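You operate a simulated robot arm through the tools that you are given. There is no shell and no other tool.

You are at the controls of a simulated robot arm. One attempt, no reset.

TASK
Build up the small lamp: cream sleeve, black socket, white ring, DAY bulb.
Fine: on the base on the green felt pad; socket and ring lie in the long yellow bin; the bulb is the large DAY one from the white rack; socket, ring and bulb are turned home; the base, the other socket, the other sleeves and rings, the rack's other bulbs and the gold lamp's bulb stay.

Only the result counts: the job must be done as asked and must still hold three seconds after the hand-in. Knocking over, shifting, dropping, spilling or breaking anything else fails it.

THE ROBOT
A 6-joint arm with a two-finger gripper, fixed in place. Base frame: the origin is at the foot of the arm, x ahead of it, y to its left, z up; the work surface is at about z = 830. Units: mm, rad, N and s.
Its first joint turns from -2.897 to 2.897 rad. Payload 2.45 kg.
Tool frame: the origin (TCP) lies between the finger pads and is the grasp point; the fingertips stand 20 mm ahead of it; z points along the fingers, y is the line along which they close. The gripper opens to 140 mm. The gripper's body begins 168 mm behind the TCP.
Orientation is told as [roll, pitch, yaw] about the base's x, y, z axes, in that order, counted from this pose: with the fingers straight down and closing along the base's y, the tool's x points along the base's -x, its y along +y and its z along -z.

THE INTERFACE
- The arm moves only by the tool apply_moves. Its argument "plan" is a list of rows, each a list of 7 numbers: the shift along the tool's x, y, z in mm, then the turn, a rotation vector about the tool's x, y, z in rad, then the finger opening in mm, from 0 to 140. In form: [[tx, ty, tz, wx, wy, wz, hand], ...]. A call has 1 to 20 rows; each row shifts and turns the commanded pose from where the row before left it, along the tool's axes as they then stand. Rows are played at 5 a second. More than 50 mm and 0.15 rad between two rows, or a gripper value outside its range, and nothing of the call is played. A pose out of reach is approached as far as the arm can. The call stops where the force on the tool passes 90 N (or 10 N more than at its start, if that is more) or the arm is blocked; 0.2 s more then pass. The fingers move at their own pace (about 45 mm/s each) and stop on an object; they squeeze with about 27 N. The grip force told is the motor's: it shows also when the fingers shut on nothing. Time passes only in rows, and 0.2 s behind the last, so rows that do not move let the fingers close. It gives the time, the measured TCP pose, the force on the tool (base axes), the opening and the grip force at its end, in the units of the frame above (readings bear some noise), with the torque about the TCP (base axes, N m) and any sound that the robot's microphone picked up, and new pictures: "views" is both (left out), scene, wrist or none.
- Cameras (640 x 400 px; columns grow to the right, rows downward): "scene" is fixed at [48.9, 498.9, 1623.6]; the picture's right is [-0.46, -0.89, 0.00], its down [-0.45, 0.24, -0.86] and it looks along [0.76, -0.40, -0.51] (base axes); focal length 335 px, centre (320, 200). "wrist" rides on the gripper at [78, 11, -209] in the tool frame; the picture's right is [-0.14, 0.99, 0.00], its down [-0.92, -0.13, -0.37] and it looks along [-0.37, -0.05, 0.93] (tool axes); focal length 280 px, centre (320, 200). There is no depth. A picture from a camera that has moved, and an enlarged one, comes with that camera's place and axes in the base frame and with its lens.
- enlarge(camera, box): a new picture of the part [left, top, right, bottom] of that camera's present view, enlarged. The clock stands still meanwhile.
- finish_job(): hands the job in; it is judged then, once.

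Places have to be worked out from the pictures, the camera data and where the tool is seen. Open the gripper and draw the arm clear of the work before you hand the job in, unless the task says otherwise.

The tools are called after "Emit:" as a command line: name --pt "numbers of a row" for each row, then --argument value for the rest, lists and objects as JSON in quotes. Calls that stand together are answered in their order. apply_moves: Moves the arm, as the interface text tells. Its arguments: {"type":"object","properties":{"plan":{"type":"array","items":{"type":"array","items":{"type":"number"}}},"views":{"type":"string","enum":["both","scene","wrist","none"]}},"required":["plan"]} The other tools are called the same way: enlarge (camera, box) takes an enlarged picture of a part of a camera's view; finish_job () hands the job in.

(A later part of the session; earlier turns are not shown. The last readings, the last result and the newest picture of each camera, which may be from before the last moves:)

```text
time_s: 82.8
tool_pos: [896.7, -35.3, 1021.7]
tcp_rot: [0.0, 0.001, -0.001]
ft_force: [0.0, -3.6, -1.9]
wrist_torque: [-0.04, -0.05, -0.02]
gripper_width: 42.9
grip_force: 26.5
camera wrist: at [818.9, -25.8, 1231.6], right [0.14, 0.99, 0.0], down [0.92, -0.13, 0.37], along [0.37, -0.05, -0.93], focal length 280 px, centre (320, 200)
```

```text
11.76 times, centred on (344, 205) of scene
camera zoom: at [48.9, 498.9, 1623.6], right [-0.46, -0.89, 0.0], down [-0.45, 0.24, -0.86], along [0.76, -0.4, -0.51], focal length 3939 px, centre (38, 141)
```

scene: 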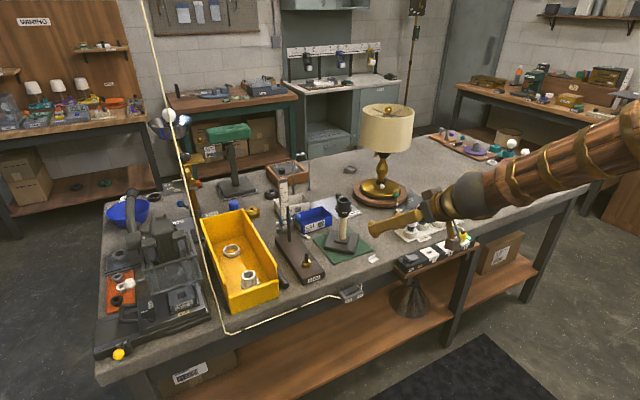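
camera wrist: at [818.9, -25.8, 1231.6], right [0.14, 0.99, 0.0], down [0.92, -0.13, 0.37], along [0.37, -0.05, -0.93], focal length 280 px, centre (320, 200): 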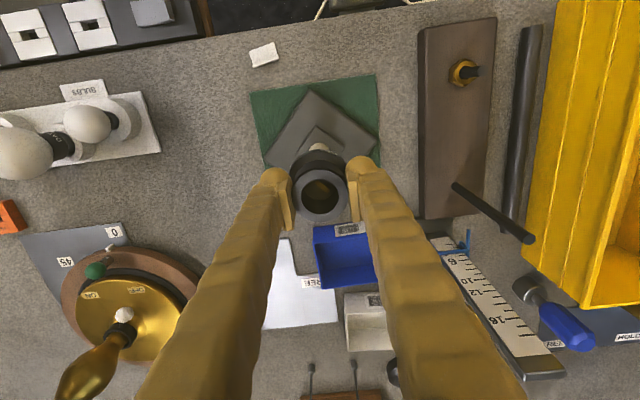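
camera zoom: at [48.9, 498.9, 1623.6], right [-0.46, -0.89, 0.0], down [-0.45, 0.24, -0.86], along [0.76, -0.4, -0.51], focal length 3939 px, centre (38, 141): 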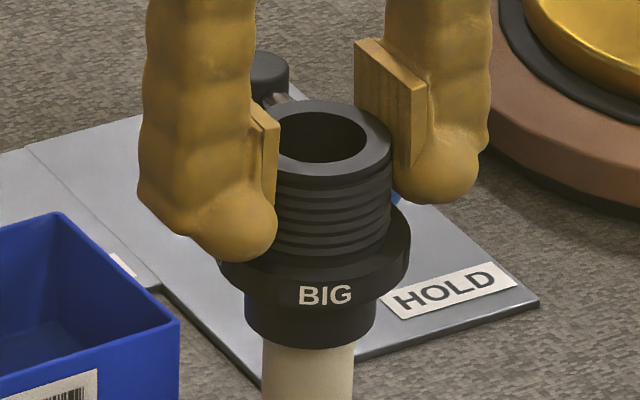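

Test: with near-zero vertical load, turn clockwise 0.3 rad and watch torque and the label.

Emit:
apply_moves --pt "0 0 0.05 0 0 0.1 30" --pt "0 0 0.05 0 0 0.1 30" --pt "0 0 0.05 0 0 0.1 30" --pt "0 0 0 0 0 0 30" --views "none"

Emit:
enlarge --camera "scene" --box '[328, 188, 360, 222]'

Emit:
enlarge --camera "wrist" --box '[270, 130, 370, 230]'

```text
time_s: 83.8
tool_pos: [896.7, -35.9, 1022.5]
tcp_rot: [0.0, -0.001, -0.301]
ft_force: [-1.0, -12.9, 12.3]
wrist_torque: [-0.22, 0.19, 0.12]
gripper_width: 41.7
grip_force: 27.2
```

```text
11.76 times, centred on (344, 205) of scene
camera zoom: at [48.9, 498.9, 1623.6], right [-0.46, -0.89, 0.0], down [-0.45, 0.24, -0.86], along [0.76, -0.4, -0.51], focal length 3939 px, centre (38, 141)
```

zoom: 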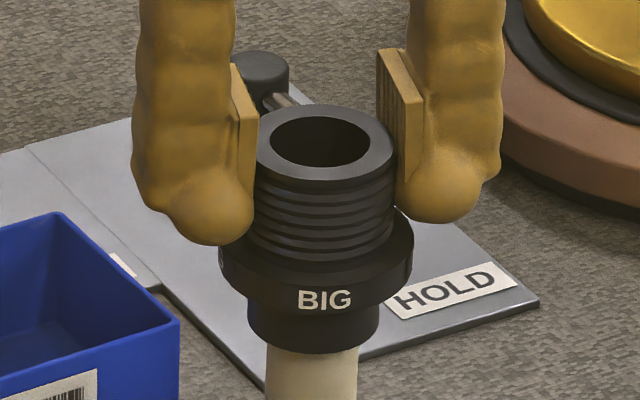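

```text
4.00 times, centred on (320, 180) of wrist
camera zoom: at [825.6, -3.5, 1231.3], right [0.42, 0.91, 0.0], down [0.84, -0.39, 0.37], along [0.34, -0.16, -0.93], focal length 1122 px, centre (320, 280)
```

zoom: 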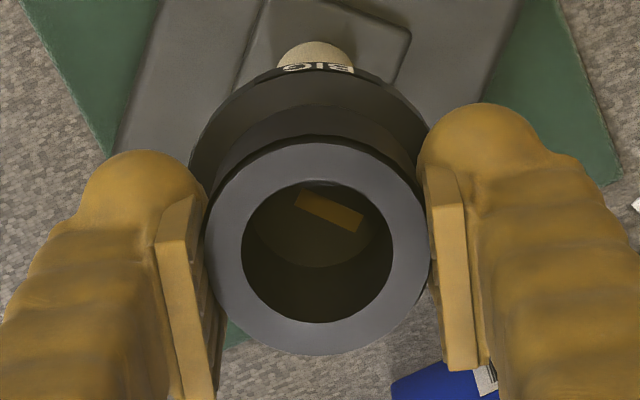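

The socket does not follow clockwise (brass strip and label stayed put). Now the opposite test: turn counter-clockwise and see whether the socket follows freely.

Emit:
apply_moves --pt "0 0 -0.4 0 0 -0.1 30" --pt "0 0 0 0 0 -0.1 30" --pt "0 0 0 0 0 -0.1 30" --pt "0 0 0 0 0 -0.1 30" --pt "0 0 0 0 0 -0.1 30" --pt "0 0 0 0 0 -0.1 30" --pt "0 0 0 0 0 0 30" --views "none"

Emit:
enlarge --camera "scene" --box '[328, 188, 360, 222]'

Emit:
enlarge --camera "wrist" --box '[270, 130, 370, 230]'

```text
time_s: 85.4
tool_pos: [896.8, -34.6, 1020.6]
tcp_rot: [-0.001, 0.0, 0.302]
ft_force: [-3.3, 10.3, 10.4]
wrist_torque: [0.2, 0.26, -0.05]
gripper_width: 40.7
grip_force: 27.3
```

```text
11.76 times, centred on (344, 205) of scene
camera zoom: at [48.9, 498.9, 1623.6], right [-0.46, -0.89, 0.0], down [-0.45, 0.24, -0.86], along [0.76, -0.4, -0.51], focal length 3939 px, centre (38, 141)
```

zoom: 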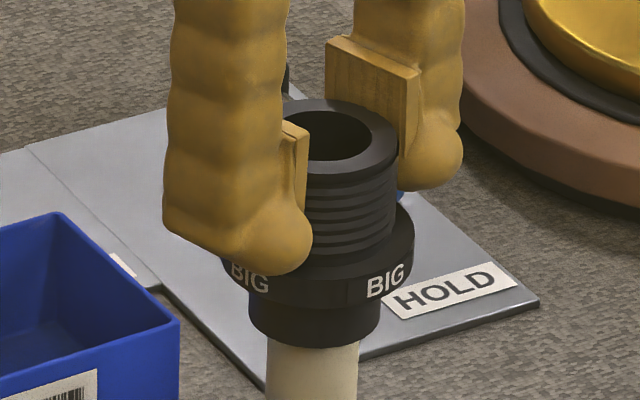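

```text
4.00 times, centred on (320, 180) of wrist
camera zoom: at [819.1, -49.4, 1230.6], right [-0.16, 0.99, 0.0], down [0.92, 0.15, 0.37], along [0.36, 0.06, -0.93], focal length 1122 px, centre (320, 280)
```

zoom: 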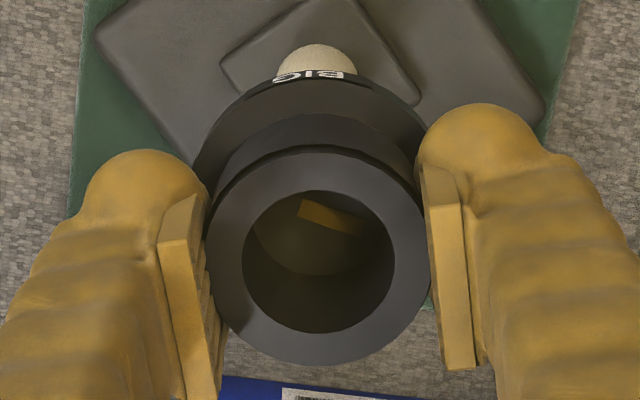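

Counter-clockwise the socket follows freely, while clockwise it is blocked at a repeatable angle: that was the thread's hard stop. I'll re-centre, turn back clockwise to the stop with light downward press, and confirm the same label position.

Emit:
apply_moves --pt "0 0.5 0.1 0 0 0 30" --pt "0 0 0.08 0 0 0.1 30" --pt "0 0 0.08 0 0 0.1 30" --pt "0 0 0.08 0 0 0.1 30" --pt "0 0 0 0 0 0 30" --views "none"

Emit:
enlarge --camera "scene" --box '[328, 188, 360, 222]'

Emit:
apply_moves --pt "0 0 0.08 0 0 0.1 30" --pt "0 0 0.08 0 0 0.1 30" --pt "0 0 0.08 0 0 0.1 30" --pt "0 0 0 0 0 0 30" --views "none"

Emit:
enlarge --camera "scene" --box '[328, 188, 360, 222]'

```text
time_s: 86.6
tool_pos: [897.0, -35.7, 1020.7]
tcp_rot: [0.001, -0.001, -0.001]
ft_force: [-5.5, 0.4, -5.7]
wrist_torque: [-0.02, 0.44, 0.03]
gripper_width: 39.8
grip_force: 26.8
```

```text
11.76 times, centred on (344, 205) of scene
camera zoom: at [48.9, 498.9, 1623.6], right [-0.46, -0.89, 0.0], down [-0.45, 0.24, -0.86], along [0.76, -0.4, -0.51], focal length 3939 px, centre (38, 141)
```

zoom: 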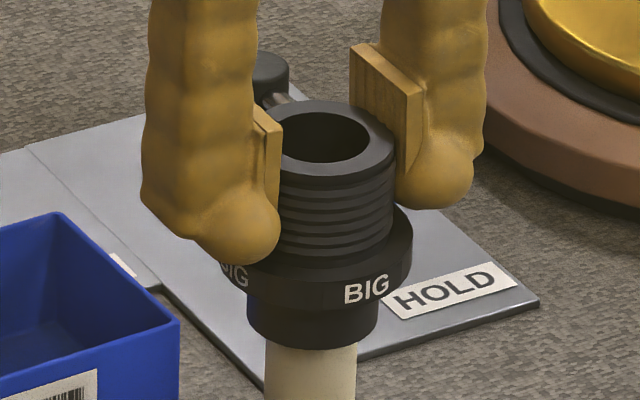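

```text
time_s: 87.6
tool_pos: [897.9, -35.3, 1021.0]
tcp_rot: [0.0, -0.001, -0.3]
ft_force: [0.9, 1.0, -11.7]
wrist_torque: [0.0, -0.08, -0.01]
gripper_width: 39.4
grip_force: 27.2
```

```text
11.76 times, centred on (344, 205) of scene
camera zoom: at [48.9, 498.9, 1623.6], right [-0.46, -0.89, 0.0], down [-0.45, 0.24, -0.86], along [0.76, -0.4, -0.51], focal length 3939 px, centre (38, 141)
```

zoom: 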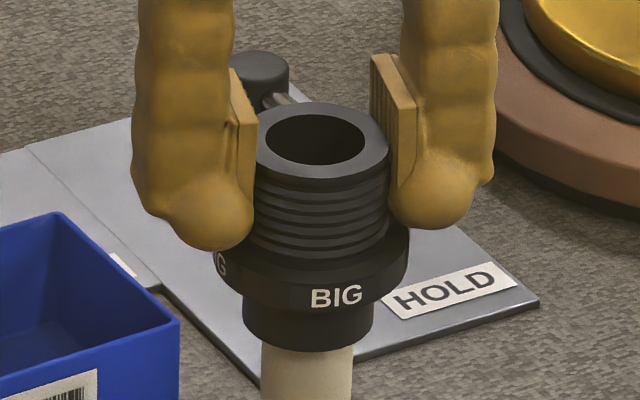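

The socket follows clockwise again and gets pulled down as it turns. The opening reading has shrunk to 39.4 mm, so I'll check the grip from the wrist camera before continuing.

Emit:
enlarge --camera "wrist" --box '[270, 130, 370, 230]'

Emit:
enlarge --camera "scene" --box '[310, 185, 390, 270]'

```text
4.00 times, centred on (320, 180) of wrist
camera zoom: at [825.7, -2.3, 1229.9], right [0.42, 0.91, 0.0], down [0.84, -0.39, 0.37], along [0.33, -0.16, -0.93], focal length 1122 px, centre (320, 280)
```

zoom: 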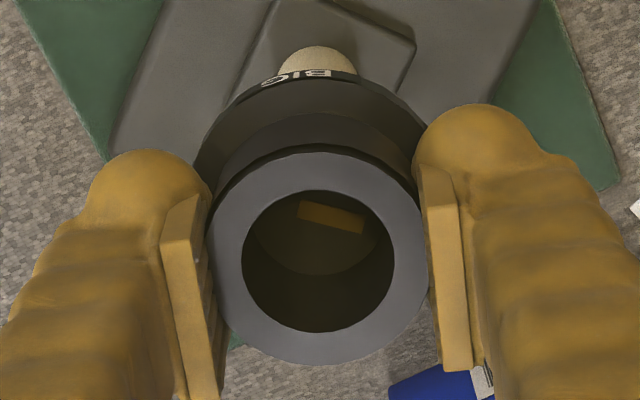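

```text
4.71 times, centred on (350, 228) of scene
camera zoom: at [48.9, 498.9, 1623.6], right [-0.46, -0.89, 0.0], down [-0.45, 0.24, -0.86], along [0.76, -0.4, -0.51], focal length 1576 px, centre (179, 71)
```

zoom: 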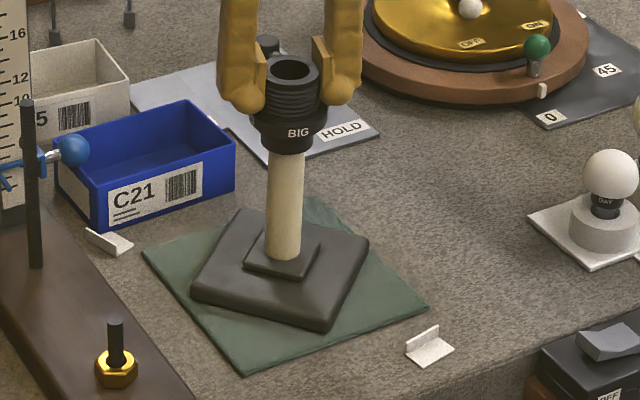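

Measurements indicate a steep thread (about 12 mm per turn), so full home is roughly a third of a turn with a hard stop, and my grip is about 2.4 mm off-centre. I'll open, look at where the socket rests freely, then re-centre.

Emit:
apply_moves --pt "0 0 0.5 0 0 0 30" --pt "0 0 0 0 0 0 50" --pt "0 0 0 0 0 0 64" --pt "0 0 0 0 0 0 64" --pt "2.4 0 0 0 0 0 64" --pt "0 0 0 0 0 0 64" --views "wrist"

Emit:
enlarge --camera "wrist" --box '[270, 130, 370, 230]'

```text
time_s: 89.0
tool_pos: [894.1, -34.4, 1021.4]
tcp_rot: [0.0, 0.0, -0.301]
ft_force: [-1.2, 0.9, -0.5]
wrist_torque: [-0.02, -0.01, -0.01]
gripper_width: 64.0
grip_force: 0.1
camera wrist: at [823.2, -1.9, 1230.2], right [0.42, 0.91, 0.0], down [0.84, -0.39, 0.37], along [0.33, -0.16, -0.93], focal length 280 px, centre (320, 200)
```

wrist: 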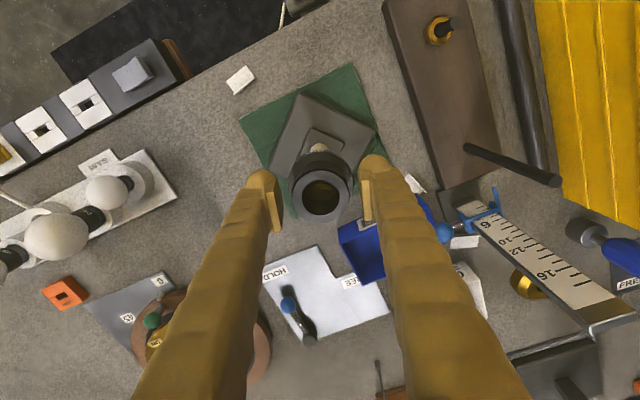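

```text
4.00 times, centred on (320, 180) of wrist
camera zoom: at [823.2, -1.9, 1230.2], right [0.42, 0.91, 0.0], down [0.84, -0.39, 0.37], along [0.33, -0.16, -0.93], focal length 1122 px, centre (320, 280)
```

zoom: 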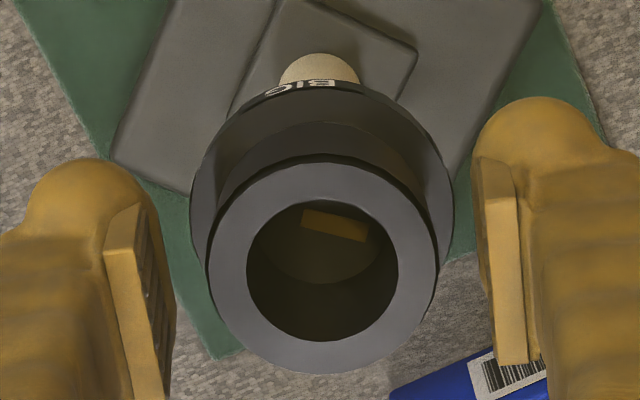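

Now well centred. Closing, pressing lightly, and turning clockwise with feed matched to the steep lead until the stop is felt.

Emit:
apply_moves --pt "0.3 0.4 0 0 0 0 64" --pt "0 0 0 0 0 0 45" --pt "0 0 0 0 0 0 30" --pt "0 0 0 0 0 0 30" --pt "0 0 0 0 0 0 30" --pt "0 0 0.5 0 0 0 30" --pt "0 0 0 0 0 0 30" --views "none"

Emit:
apply_moves --pt "0 0 0.2 0 0 0.1 30" --pt "0 0 0.2 0 0 0.1 30" --pt "0 0 0 0 0 0 30" --views "none"

Emit:
apply_moves --pt "0 0 0.1 0 0 0.1 30" --pt "0 0 0.1 0 0 0.1 30" --pt "0 0 0 0 0 0 30" --views "none"

Emit:
enlarge --camera "scene" --box '[328, 188, 360, 222]'

Emit:
enlarge --camera "wrist" --box '[270, 130, 370, 230]'

```text
time_s: 90.6
tool_pos: [893.6, -33.0, 1019.4]
tcp_rot: [-0.001, -0.001, -0.298]
ft_force: [-5.6, -2.9, 10.0]
wrist_torque: [0.01, 0.3, -0.01]
gripper_width: 39.6
grip_force: 26.5
```

```text
time_s: 91.4
tool_pos: [895.4, -33.6, 1019.5]
tcp_rot: [0.0, -0.001, -0.498]
ft_force: [-8.3, -7.4, 18.2]
wrist_torque: [-0.16, 0.19, -0.03]
gripper_width: 39.6
grip_force: 27.4
```

```text
time_s: 92.2
tool_pos: [894.6, -34.3, 1018.2]
tcp_rot: [0.001, 0.0, -0.699]
ft_force: [0.6, -3.0, 0.5]
wrist_torque: [-0.09, -0.1, 0.67]
gripper_width: 41.4
grip_force: 27.4
```

```text
11.76 times, centred on (344, 205) of scene
camera zoom: at [48.9, 498.9, 1623.6], right [-0.46, -0.89, 0.0], down [-0.45, 0.24, -0.86], along [0.76, -0.4, -0.51], focal length 3939 px, centre (38, 141)
```

zoom: 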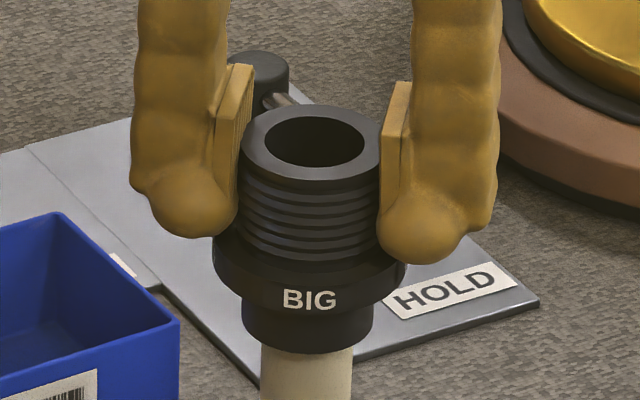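

```text
4.00 times, centred on (320, 180) of wrist
camera zoom: at [841.8, 24.0, 1227.8], right [0.74, 0.67, 0.0], down [0.62, -0.69, 0.37], along [0.25, -0.27, -0.93], focal length 1122 px, centre (320, 280)
```

zoom: 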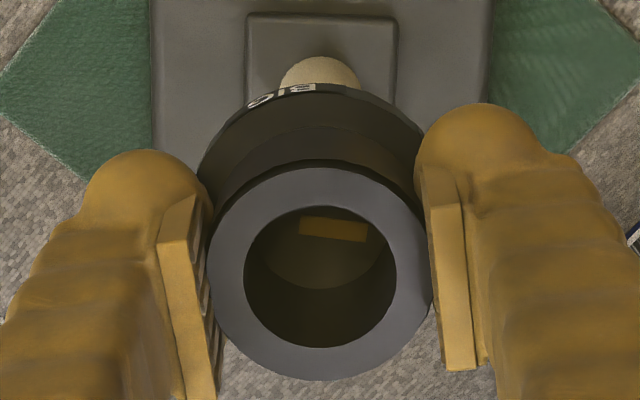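

Torque reached 0.67 N·m and the neck is about 1.7 mm lower than before. I'll push a little further clockwise to see if it still advances.

Emit:
apply_moves --pt "0 0 0.3 0 0 0.1 30" --pt "0 0 0.2 0 0 0.1 30" --pt "0 0 0 0 0 0 30" --views "none"

Emit:
enlarge --camera "scene" --box '[328, 188, 360, 222]'

Emit:
enlarge --camera "wrist" --box '[270, 130, 370, 230]'

```text
time_s: 93.0
tool_pos: [893.7, -34.0, 1019.1]
tcp_rot: [-0.001, 0.001, -0.9]
ft_force: [-0.4, 0.7, -0.1]
wrist_torque: [0.03, 0.05, 0.53]
gripper_width: 42.5
grip_force: 27.4
```

```text
11.76 times, centred on (344, 205) of scene
camera zoom: at [48.9, 498.9, 1623.6], right [-0.46, -0.89, 0.0], down [-0.45, 0.24, -0.86], along [0.76, -0.4, -0.51], focal length 3939 px, centre (38, 141)
```

zoom: 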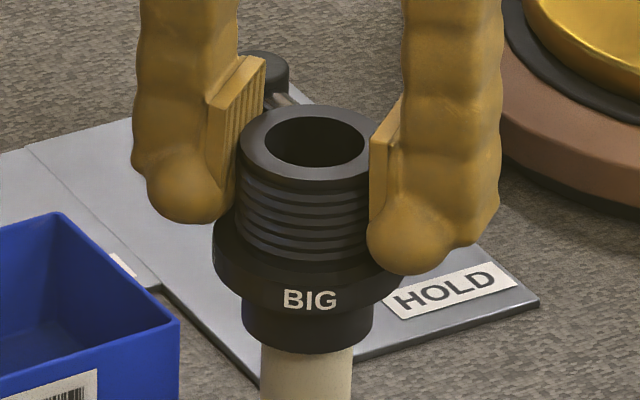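

```text
4.00 times, centred on (320, 180) of wrist
camera zoom: at [854.6, 33.0, 1227.8], right [0.86, 0.51, 0.0], down [0.47, -0.8, 0.37], along [0.19, -0.32, -0.93], focal length 1122 px, centre (320, 280)
```

zoom: 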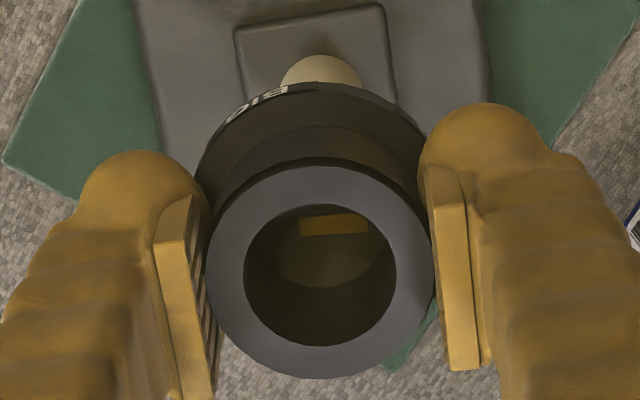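

The label no longer moves while torque stays at 0.5–0.67 N·m with no side load, so the socket is at its hard stop: home. The lamp axis is about (894.6,-33.9) in my current frame. Releasing, lifting and returning yaw to zero.

Emit:
apply_moves --pt "0 0 0 0 0 0 45" --pt "0 0 0 0 0 0 66" --pt "0 0 0 0 0 0 66" --pt "0 0 -30 0 0 0 66" --pt "0 0 -40 0 0 0 66" --pt "0 0 -40 0 0 -0.15 66" --pt "0 0 0 0 0 -0.15 66" --pt "0 0 0 0 0 -0.15 66" --pt "0 0 0 0 0 -0.15 66" --pt "0 0 0 0 0 -0.15 66" --pt "0 0 0 0 0 -0.15 66" --pt "0 0 0 0 0 0 66" --views "both"

Emit:
enlarge --camera "wrist" --box '[240, 60, 400, 220]'

Emit:
enlarge --camera "scene" --box '[310, 185, 390, 270]'

```text
time_s: 95.6
tool_pos: [895.2, -34.7, 1129.2]
tcp_rot: [0.0, 0.0, 0.002]
ft_force: [-0.8, 0.3, 0.1]
wrist_torque: [0.0, 0.0, 0.04]
gripper_width: 65.8
grip_force: 0.1
camera wrist: at [816.5, -24.2, 1338.6], right [0.14, 0.99, 0.0], down [0.92, -0.13, 0.37], along [0.37, -0.05, -0.93], focal length 280 px, centre (320, 200)
```

scene: 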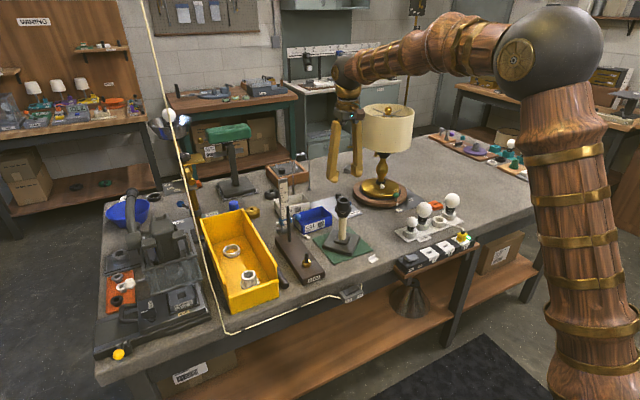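
wrist: 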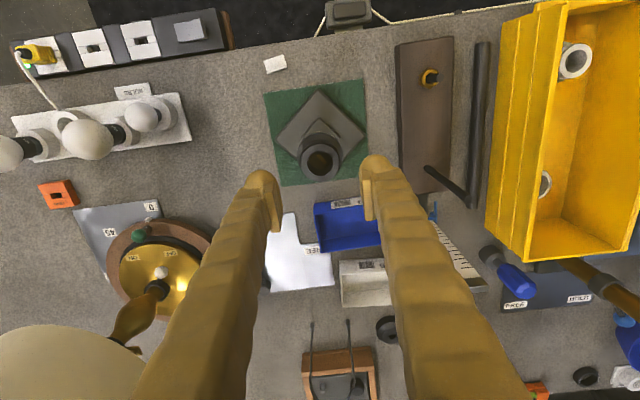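

```text
2.50 times, centred on (320, 140) of wrist
camera zoom: at [816.5, -24.2, 1338.6], right [0.14, 0.99, 0.0], down [0.92, -0.13, 0.37], along [0.37, -0.05, -0.93], focal length 701 px, centre (320, 350)
```

zoom: 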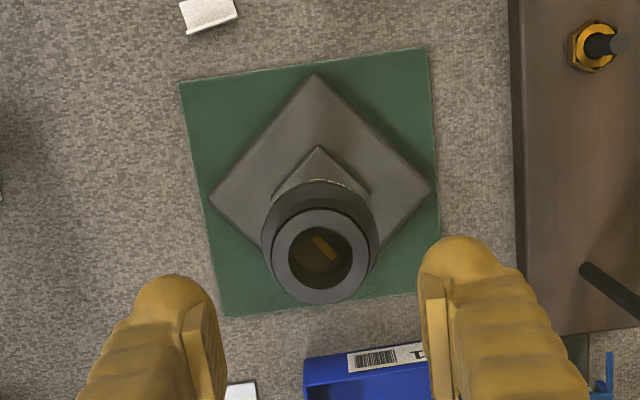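

```text
4.71 times, centred on (350, 228) of scene
camera zoom: at [48.9, 498.9, 1623.6], right [-0.46, -0.89, 0.0], down [-0.45, 0.24, -0.86], along [0.76, -0.4, -0.51], focal length 1576 px, centre (179, 71)
```

zoom: 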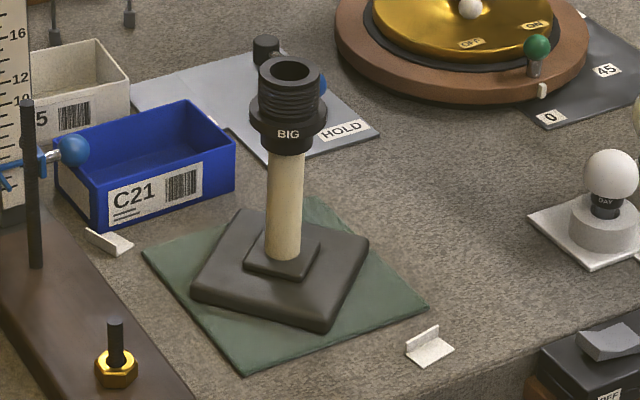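

The base is rotated about 50° but its centre is still at roughly (892,-35), essentially unmoved; I'll turn it back by its plate after the ring is on. Now heading to the bin for the ring, tilting the hand outward about 0.4 rad for reach.

Emit:
apply_moves --pt "-5 42 0 0 0 0 76" --pt "-5 42 0 0 0 0 76" --pt "-5 42 0 0 0 0 76" --pt "-5 42 0 0 0 0 76" --pt "-5 42 0 0 0 0 76" --pt "-5 42 0 0 0 0 76" --pt "-5 42 0 0 0 0 76" --pt "-5 42 0 0 0 0 76" --pt "-5 42 0 0 0 0 76" --pt "0 0 0 0 -0.1 0 76" --pt "0 0 0 0 -0.1 0 76" --pt "0 0 0 0 -0.1 0 76" --pt "0 0 0 0 -0.1 0 76" --pt "0 0 0 0 0 0 76" --views "both"

Emit:
enlarge --camera "wrist" --box '[250, 60, 390, 220]'

```text
time_s: 98.6
tool_pos: [938.5, 343.5, 1129.3]
tcp_rot: [0.0, -0.401, 0.0]
ft_force: [-0.6, 0.2, 0.5]
wrist_torque: [0.0, -0.01, 0.0]
gripper_width: 76.2
grip_force: 0.1
camera wrist: at [785.9, 353.5, 1290.9], right [0.13, 0.99, 0.05], down [0.7, -0.13, 0.7], along [0.7, -0.05, -0.71], focal length 280 px, centre (320, 200)
```

scene: 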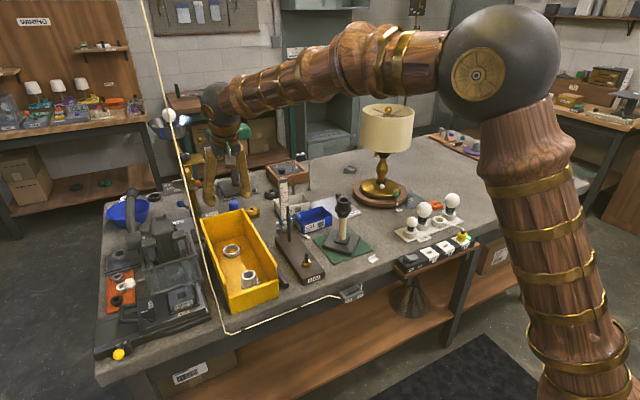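
wrist: 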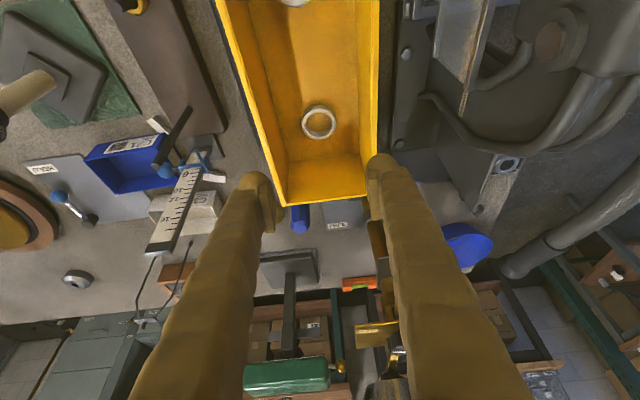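

```text
2.50 times, centred on (320, 140) of wrist
camera zoom: at [785.9, 353.5, 1290.9], right [0.13, 0.99, 0.05], down [0.7, -0.13, 0.7], along [0.7, -0.05, -0.71], focal length 701 px, centre (320, 350)
```

zoom: 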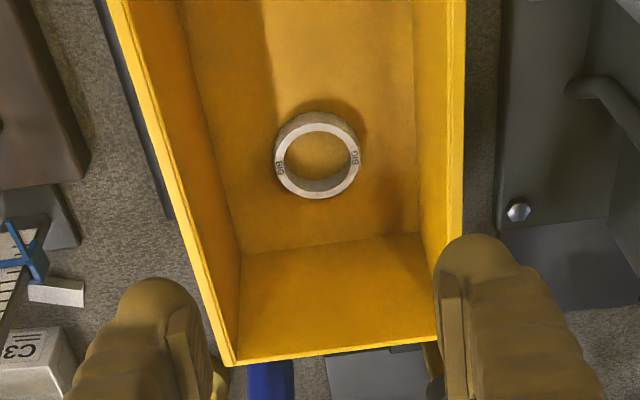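

Ring measured at about (1032.5,344) again. Descending along a line into the bin with the same tilt, stopping at z 960 to check.

Emit:
apply_moves --pt "-3.83 0 32.35 0 0 0 76" --pt "-3.83 0 32.35 0 0 0 76" --pt "-3.83 0 32.35 0 0 0 76" --pt "-3.83 0 32.35 0 0 0 76" --pt "-3.83 0 32.35 0 0 0 76" --pt "-3.85 0 32.35 0 0 0 76" --pt "0 0 0 0 0 0 76" --views "both"

Emit:
enlarge --camera "wrist" --box '[250, 110, 390, 270]'

Emit:
enlarge --camera "scene" --box '[180, 140, 300, 320]'

```text
time_s: 100.2
tool_pos: [1035.7, 345.5, 958.6]
tcp_rot: [0.0, -0.402, -0.001]
ft_force: [-1.0, 0.3, -0.3]
wrist_torque: [0.01, -0.01, -0.02]
gripper_width: 76.1
grip_force: 0.0
camera wrist: at [881.9, 354.5, 1120.8], right [0.13, 0.99, 0.05], down [0.7, -0.13, 0.7], along [0.7, -0.05, -0.71], focal length 280 px, centre (320, 200)
```

scene: 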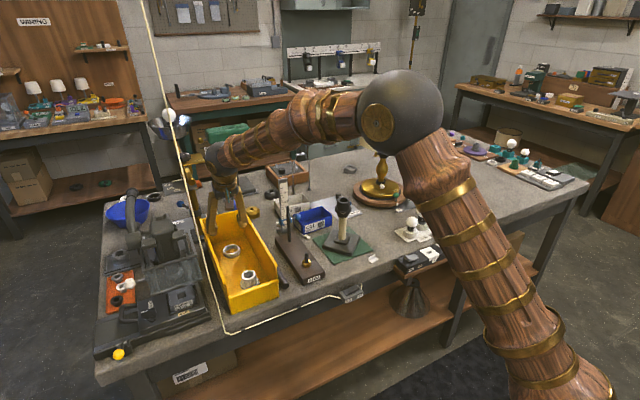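
wrist: 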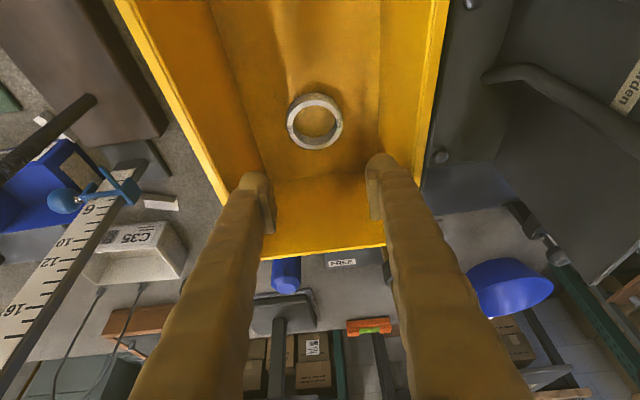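

```text
2.50 times, centred on (320, 190) of wrist
camera zoom: at [881.9, 354.5, 1120.8], right [0.13, 0.99, 0.05], down [0.7, -0.13, 0.7], along [0.7, -0.05, -0.71], focal length 701 px, centre (320, 225)
```

zoom: 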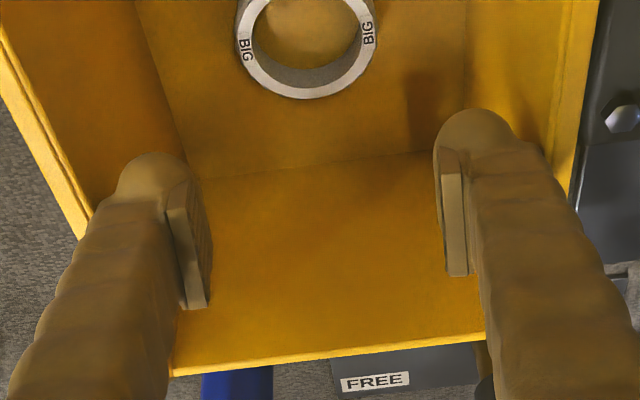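

```text
2.22 times, centred on (240, 230) of scene
camera zoom: at [48.9, 498.9, 1623.6], right [-0.46, -0.89, 0.0], down [-0.45, 0.24, -0.86], along [0.76, -0.4, -0.51], focal length 744 px, centre (498, 133)
```

zoom: 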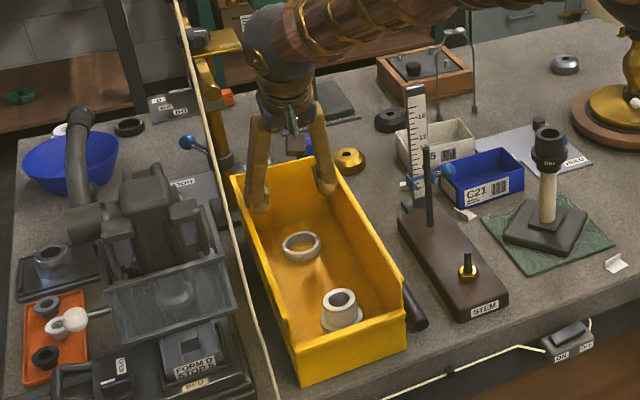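

Reach is fine. The ring is at about (1031,345); lowering further with a small correction to z 864.

Emit:
apply_moves --pt "12.8 0.3 29.3 0 0 0 76" --pt "12.8 0.3 29.3 0 0 0 76" --pt "12.9 0.3 29.3 0 0 0 76" --pt "0 0 0 0 0 0 76" --pt "0 0 0 0 0 0 76" --views "both"

Emit:
enlarge --camera "wrist" --box '[260, 110, 380, 230]'

Emit:
enlarge --camera "scene" --box '[200, 200, 280, 290]'

```text
time_s: 101.4
tool_pos: [1033.6, 346.1, 864.0]
tcp_rot: [-0.001, -0.4, 0.0]
ft_force: [0.1, 0.4, -0.6]
wrist_torque: [0.01, -0.03, 0.04]
gripper_width: 75.9
grip_force: 0.0
camera wrist: at [880.5, 355.8, 1026.1], right [0.13, 0.99, 0.05], down [0.7, -0.13, 0.7], along [0.7, -0.05, -0.71], focal length 280 px, centre (320, 200)
```

scene: 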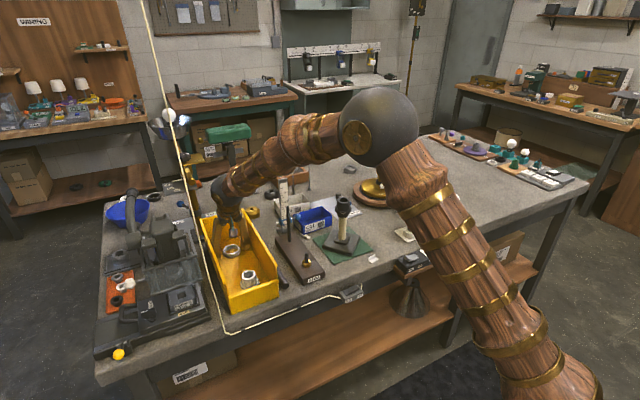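
wrist: 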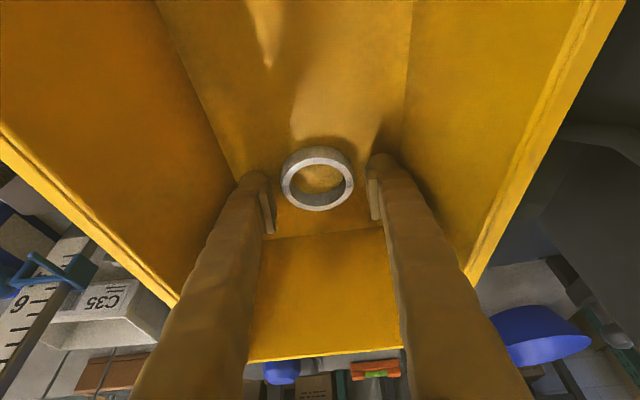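

```text
3.33 times, centred on (320, 170) of wrist
camera zoom: at [880.5, 355.8, 1026.1], right [0.13, 0.99, 0.05], down [0.7, -0.13, 0.7], along [0.7, -0.05, -0.71], focal length 935 px, centre (320, 300)
```

zoom: 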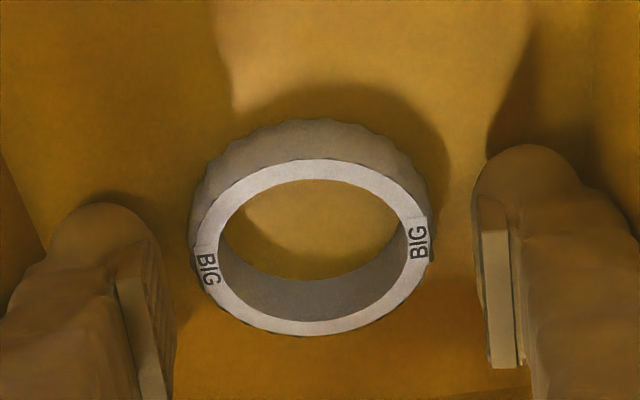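

```text
4.44 times, centred on (240, 245) of scene
camera zoom: at [48.9, 498.9, 1623.6], right [-0.46, -0.89, 0.0], down [-0.45, 0.24, -0.86], along [0.76, -0.4, -0.51], focal length 1488 px, centre (676, 0)
```

zoom: 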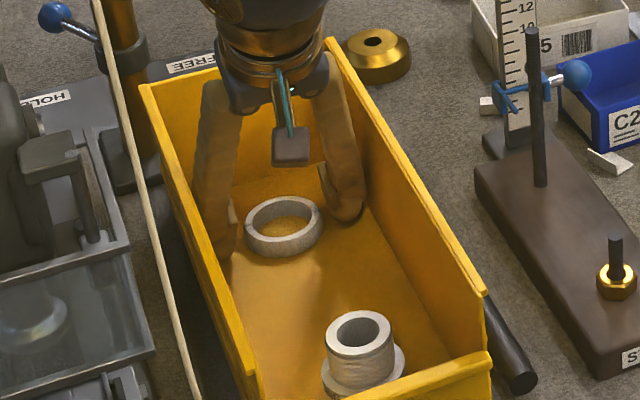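

The ring is well placed between the fingers (about 1 mm low in y). Lowering 4 mm more so the pads cover it, then closing.

Emit:
apply_moves --pt "0.78 -1 1.84 0 0 0 76" --pt "0.78 0 1.84 0 0 0 76" --pt "0 0 0 0 0 0 76" --views "none"

Emit:
apply_moves --pt "0 0 0 0 0 0 62" --pt "0 0 0 0 0 0 50" --pt "0 0 0 0 0 0 45" --pt "0 0 0 0 0 0 45" --pt "0 0 0 0 0 0 45" --views "wrist"

Emit:
enlarge --camera "wrist" --box '[260, 110, 380, 230]'

Emit:
enlarge --camera "scene" --box '[200, 200, 280, 290]'

```text
time_s: 102.2
tool_pos: [1035.3, 346.5, 859.7]
tcp_rot: [-0.001, -0.402, -0.001]
ft_force: [0.1, 0.0, 0.6]
wrist_torque: [0.01, -0.01, -0.01]
gripper_width: 75.9
grip_force: 0.0
```

```text
time_s: 103.4
tool_pos: [1033.8, 344.5, 858.8]
tcp_rot: [0.0, -0.4, 0.001]
ft_force: [0.1, 0.7, -0.5]
wrist_torque: [0.0, -0.02, 0.0]
gripper_width: 60.7
grip_force: 27.0
camera wrist: at [880.9, 354.6, 1021.7], right [0.13, 0.99, 0.05], down [0.7, -0.13, 0.7], along [0.7, -0.05, -0.71], focal length 280 px, centre (320, 200)
```

wrist: 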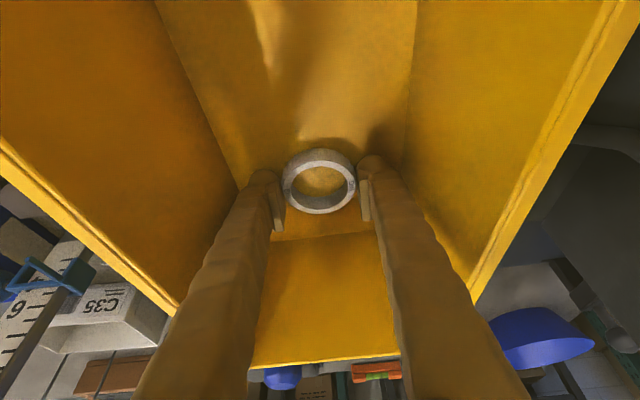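

```text
3.33 times, centred on (320, 170) of wrist
camera zoom: at [880.9, 354.6, 1021.7], right [0.13, 0.99, 0.05], down [0.7, -0.13, 0.7], along [0.7, -0.05, -0.71], focal length 935 px, centre (320, 300)
```

zoom: 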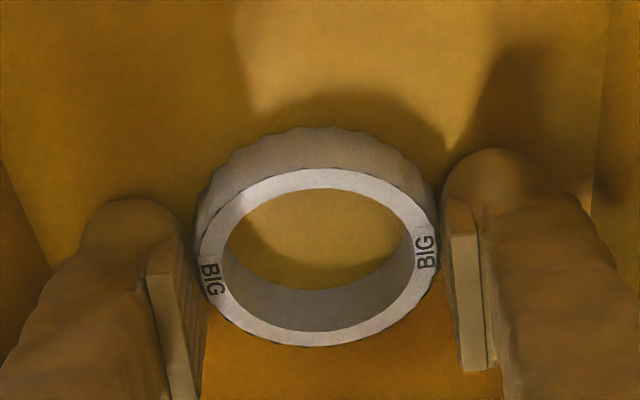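

```text
4.44 times, centred on (240, 245) of scene
camera zoom: at [48.9, 498.9, 1623.6], right [-0.46, -0.89, 0.0], down [-0.45, 0.24, -0.86], along [0.76, -0.4, -0.51], focal length 1488 px, centre (676, 0)
```

zoom: 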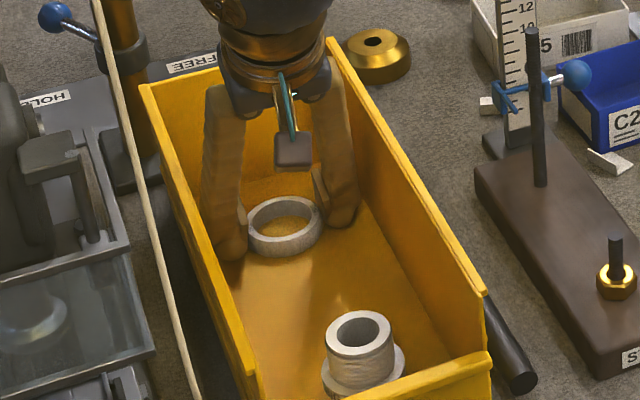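

The ring is gripped (60.7 mm, 27 N). Lifting it straight up out of the bin, then retreating toward the robot.

Emit:
apply_moves --pt "-5.8 0 -13.8 0 0 0 45" --pt "-15.6 0 -36.8 0 0 0 45" --pt "-15.6 0 -36.8 0 0 0 45" --pt "-15.6 0 -36.8 0 0 0 45" --pt "8.2 0 -44.7 0 0 0 45" --pt "8.2 0 -44.7 0 0 0 45" --pt "8.2 0 -44.7 0 0 0 45" --pt "0 0 0 0 0 0 45" --views "both"

Emit:
enlarge --camera "wrist" --box '[260, 110, 380, 230]'

```text
time_s: 105.2
tool_pos: [959.9, 344.3, 1107.2]
tcp_rot: [0.0, -0.4, -0.001]
ft_force: [-0.5, 1.1, -0.3]
wrist_torque: [0.02, 0.0, 0.05]
gripper_width: 60.9
grip_force: 27.1
camera wrist: at [806.9, 353.6, 1268.9], right [0.13, 0.99, 0.05], down [0.7, -0.13, 0.7], along [0.7, -0.05, -0.71], focal length 280 px, centre (320, 200)
```

scene: 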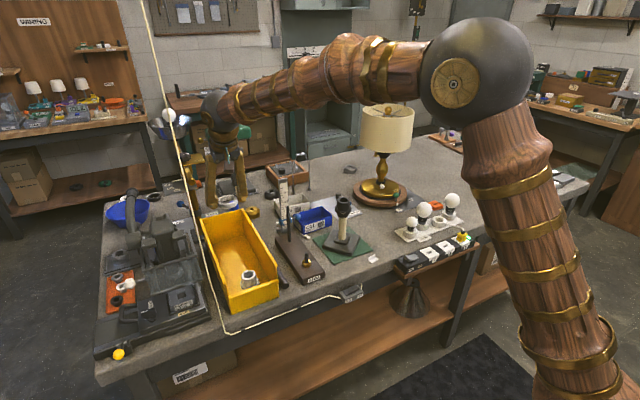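
wrist: 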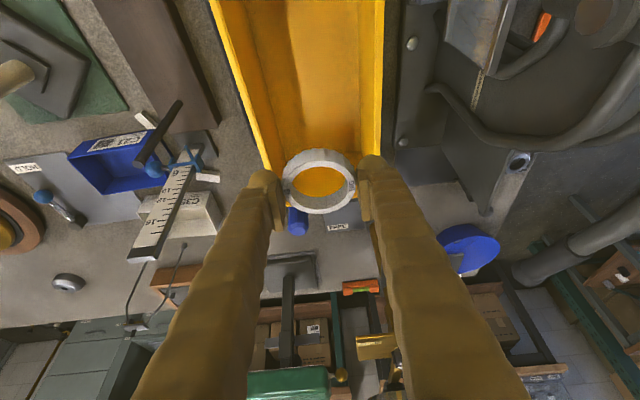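

```text
3.33 times, centred on (320, 170) of wrist
camera zoom: at [806.9, 353.6, 1268.9], right [0.13, 0.99, 0.05], down [0.7, -0.13, 0.7], along [0.7, -0.05, -0.71], focal length 935 px, centre (320, 300)
```

zoom: 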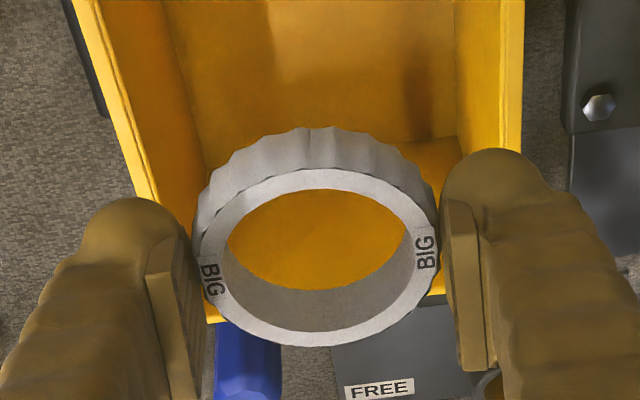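

The ring is held level. I'm carrying it to the clear spot where the sleeve stood (about 862,-185), to set it down and regrasp it with a vertical hand.

Emit:
apply_moves --pt "7.64 -44.1 -3.23 0 0 0 45" --pt "7.64 -44.1 -3.23 0 0 0 45" --pt "7.64 -44.1 -3.23 0 0 0 45" --pt "7.64 -44.1 -3.23 0 0 0 45" --pt "7.64 -44.1 -3.23 0 0 0 45" --pt "7.64 -44.1 -3.23 0 0 0 45" --pt "7.64 -44.1 -3.23 0 0 0 45" --pt "7.64 -44.1 -3.23 0 0 0 45" --pt "7.64 -44.1 -3.23 0 0 0 45" --pt "7.64 -44.1 -3.23 0 0 0 45" --pt "7.64 -44.1 -3.23 0 0 0 45" --pt "7.64 -44.1 -3.23 0 0 0 45" --pt "0 0 0 0 0 0 45" --views "both"

```text
time_s: 108.0
tool_pos: [860.6, -183.8, 1108.4]
tcp_rot: [0.0, -0.4, -0.001]
ft_force: [0.5, 0.6, -0.1]
wrist_torque: [0.01, -0.02, 0.01]
gripper_width: 60.7
grip_force: 27.0
camera wrist: at [707.1, -175.2, 1270.3], right [0.13, 0.99, 0.05], down [0.7, -0.13, 0.7], along [0.7, -0.05, -0.71], focal length 280 px, centre (320, 200)
```

scene: 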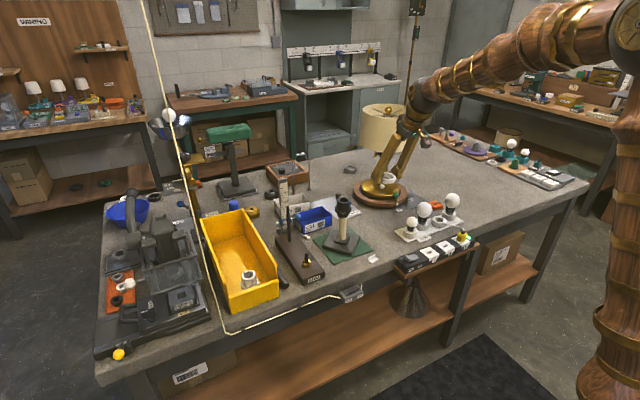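
wrist: 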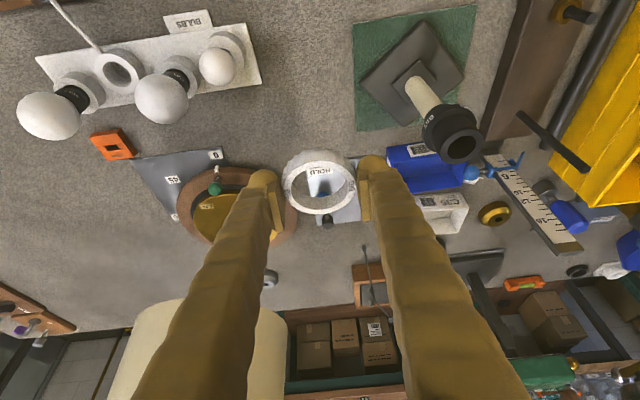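

Descending vertically toward the table with the ring.

Emit:
apply_moves --pt "15.6 0 36.8 0 0 0 45" --pt "15.6 0 36.8 0 0 0 45" --pt "15.6 0 36.8 0 0 0 45" --pt "15.6 0 36.8 0 0 0 45" --pt "15.6 0 36.8 0 0 0 45" --pt "14.0 0 33.2 0 0 0 45" --pt "0 0 0 0 0 0 45" --views "both"

Emit:
enlarge --camera "scene" --box '[350, 190, 430, 260]'

```text
time_s: 109.6
tool_pos: [860.1, -184.2, 873.4]
tcp_rot: [0.001, -0.402, 0.0]
ft_force: [0.6, -1.3, -0.2]
wrist_torque: [0.02, 0.0, 0.01]
gripper_width: 60.7
grip_force: 27.0
camera wrist: at [707.0, -174.8, 1035.2], right [0.13, 0.99, 0.05], down [0.7, -0.13, 0.7], along [0.7, -0.05, -0.71], focal length 280 px, centre (320, 200)
```

scene: 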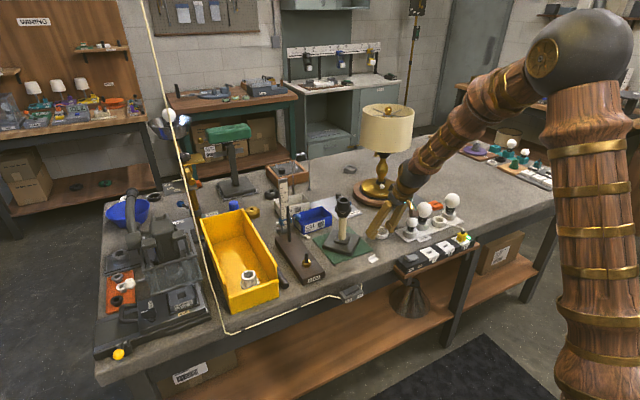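
wrist: 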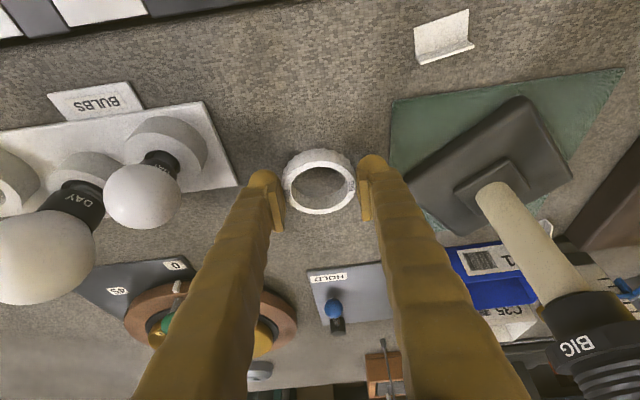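

```text
5.71 times, centred on (390, 225) of scene
camera zoom: at [48.9, 498.9, 1623.6], right [-0.46, -0.89, 0.0], down [-0.45, 0.24, -0.86], along [0.76, -0.4, -0.51], focal length 1913 px, centre (-80, 57)
```

zoom: 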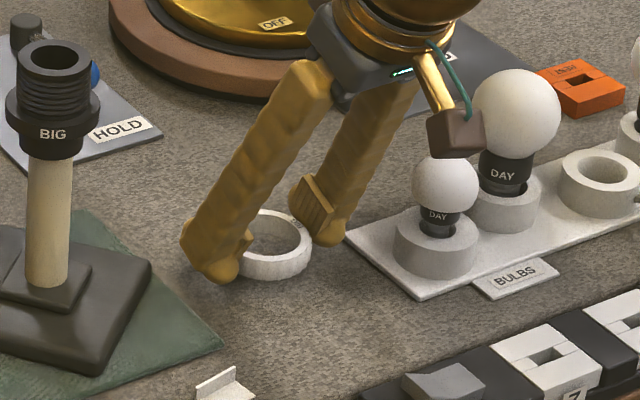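

A useful view: the lamp's neck/sleeve junction is visible at the right edge. Zooming there before setting the ring down.

Emit:
enlarge --camera "wrist" --box '[530, 250, 640, 340]'

Emit:
apply_moves --pt "1.17 0 2.76 0 0 0 45" --pt "1.17 0 2.76 0 0 0 45" --pt "1.17 0 2.76 0 0 0 45" --pt "1.17 0 2.76 0 0 0 45" --pt "0 0 0 0 0 0 45" --views "none"

```text
4.44 times, centred on (585, 295) of wrist
camera zoom: at [707.0, -174.8, 1035.2], right [0.13, 0.99, 0.05], down [0.7, -0.13, 0.7], along [0.7, -0.05, -0.71], focal length 1246 px, centre (-858, -222)
```

zoom: 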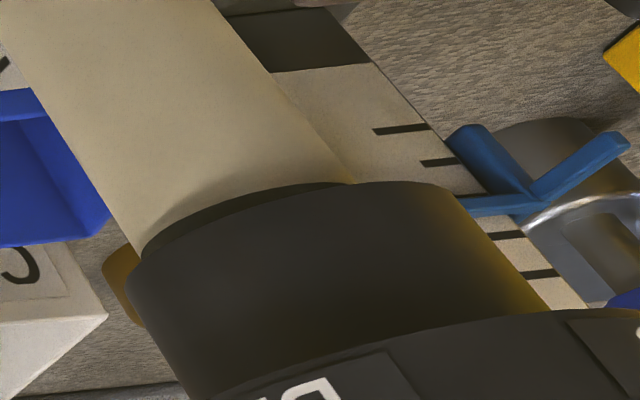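

```text
time_s: 110.8
tool_pos: [861.8, -185.4, 860.6]
tcp_rot: [0.001, -0.402, 0.001]
ft_force: [0.9, -0.5, 0.1]
wrist_torque: [-0.01, 0.03, 0.01]
gripper_width: 60.7
grip_force: 26.7
```

The remaining neck gap there is small (a couple of mm). Continuing to lower the ring to the table in 1 mm steps.

Emit:
apply_moves --pt "0.39 0 0.92 0 0 0 45" --pt "0.39 0 0.92 0 0 0 45" --pt "0 0 0 0 0 0 45" --views "none"

Emit:
apply_moves --pt "0.39 0 0.92 0 0 0 45" --pt "0.39 0 0.92 0 0 0 45" --pt "0 0 0 0 0 0 45" --views "none"

Emit:
enlarge --camera "scene" --box '[365, 215, 405, 250]'

```text
time_s: 111.6
tool_pos: [861.9, -185.7, 858.8]
tcp_rot: [0.001, -0.402, 0.0]
ft_force: [0.5, -0.6, 0.2]
wrist_torque: [0.01, 0.0, -0.02]
gripper_width: 61.0
grip_force: 27.2
```

```text
time_s: 112.4
tool_pos: [860.4, -185.7, 855.7]
tcp_rot: [-0.001, -0.4, -0.001]
ft_force: [-0.4, -0.5, 0.5]
wrist_torque: [-0.03, -0.02, -0.05]
gripper_width: 60.8
grip_force: 27.2
```

```text
11.43 times, centred on (385, 232) of scene
camera zoom: at [48.9, 498.9, 1623.6], right [-0.46, -0.89, 0.0], down [-0.45, 0.24, -0.86], along [0.76, -0.4, -0.51], focal length 3826 px, centre (-423, -171)
```

zoom: 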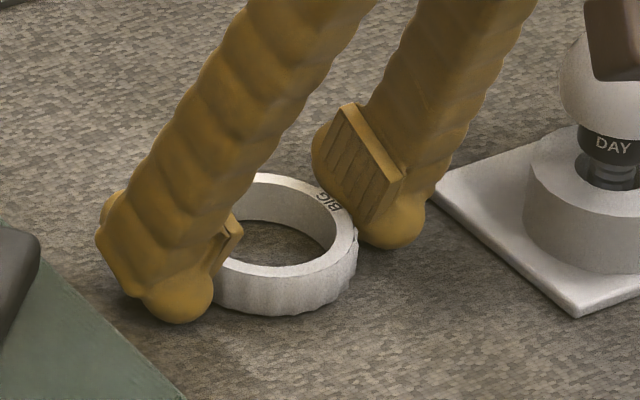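

Almost touching; another millimetre or two.

Emit:
apply_moves --pt "0.39 0 0.92 0 0 0 45" --pt "0 0 0 0 0 0 45" --views "none"

Emit:
apply_moves --pt "0.39 0 0.92 0 0 0 45" --pt "0 0 0 0 0 0 45" --views "none"

```text
time_s: 113.0
tool_pos: [860.3, -186.1, 854.6]
tcp_rot: [-0.002, -0.401, -0.001]
ft_force: [0.4, -0.2, -0.2]
wrist_torque: [-0.01, 0.03, -0.01]
gripper_width: 60.7
grip_force: 26.8
```

```text
time_s: 113.6
tool_pos: [861.5, -186.4, 854.1]
tcp_rot: [0.001, -0.4, -0.001]
ft_force: [-0.4, -0.8, 0.4]
wrist_torque: [-0.01, 0.0, 0.02]
gripper_width: 60.9
grip_force: 27.0
```

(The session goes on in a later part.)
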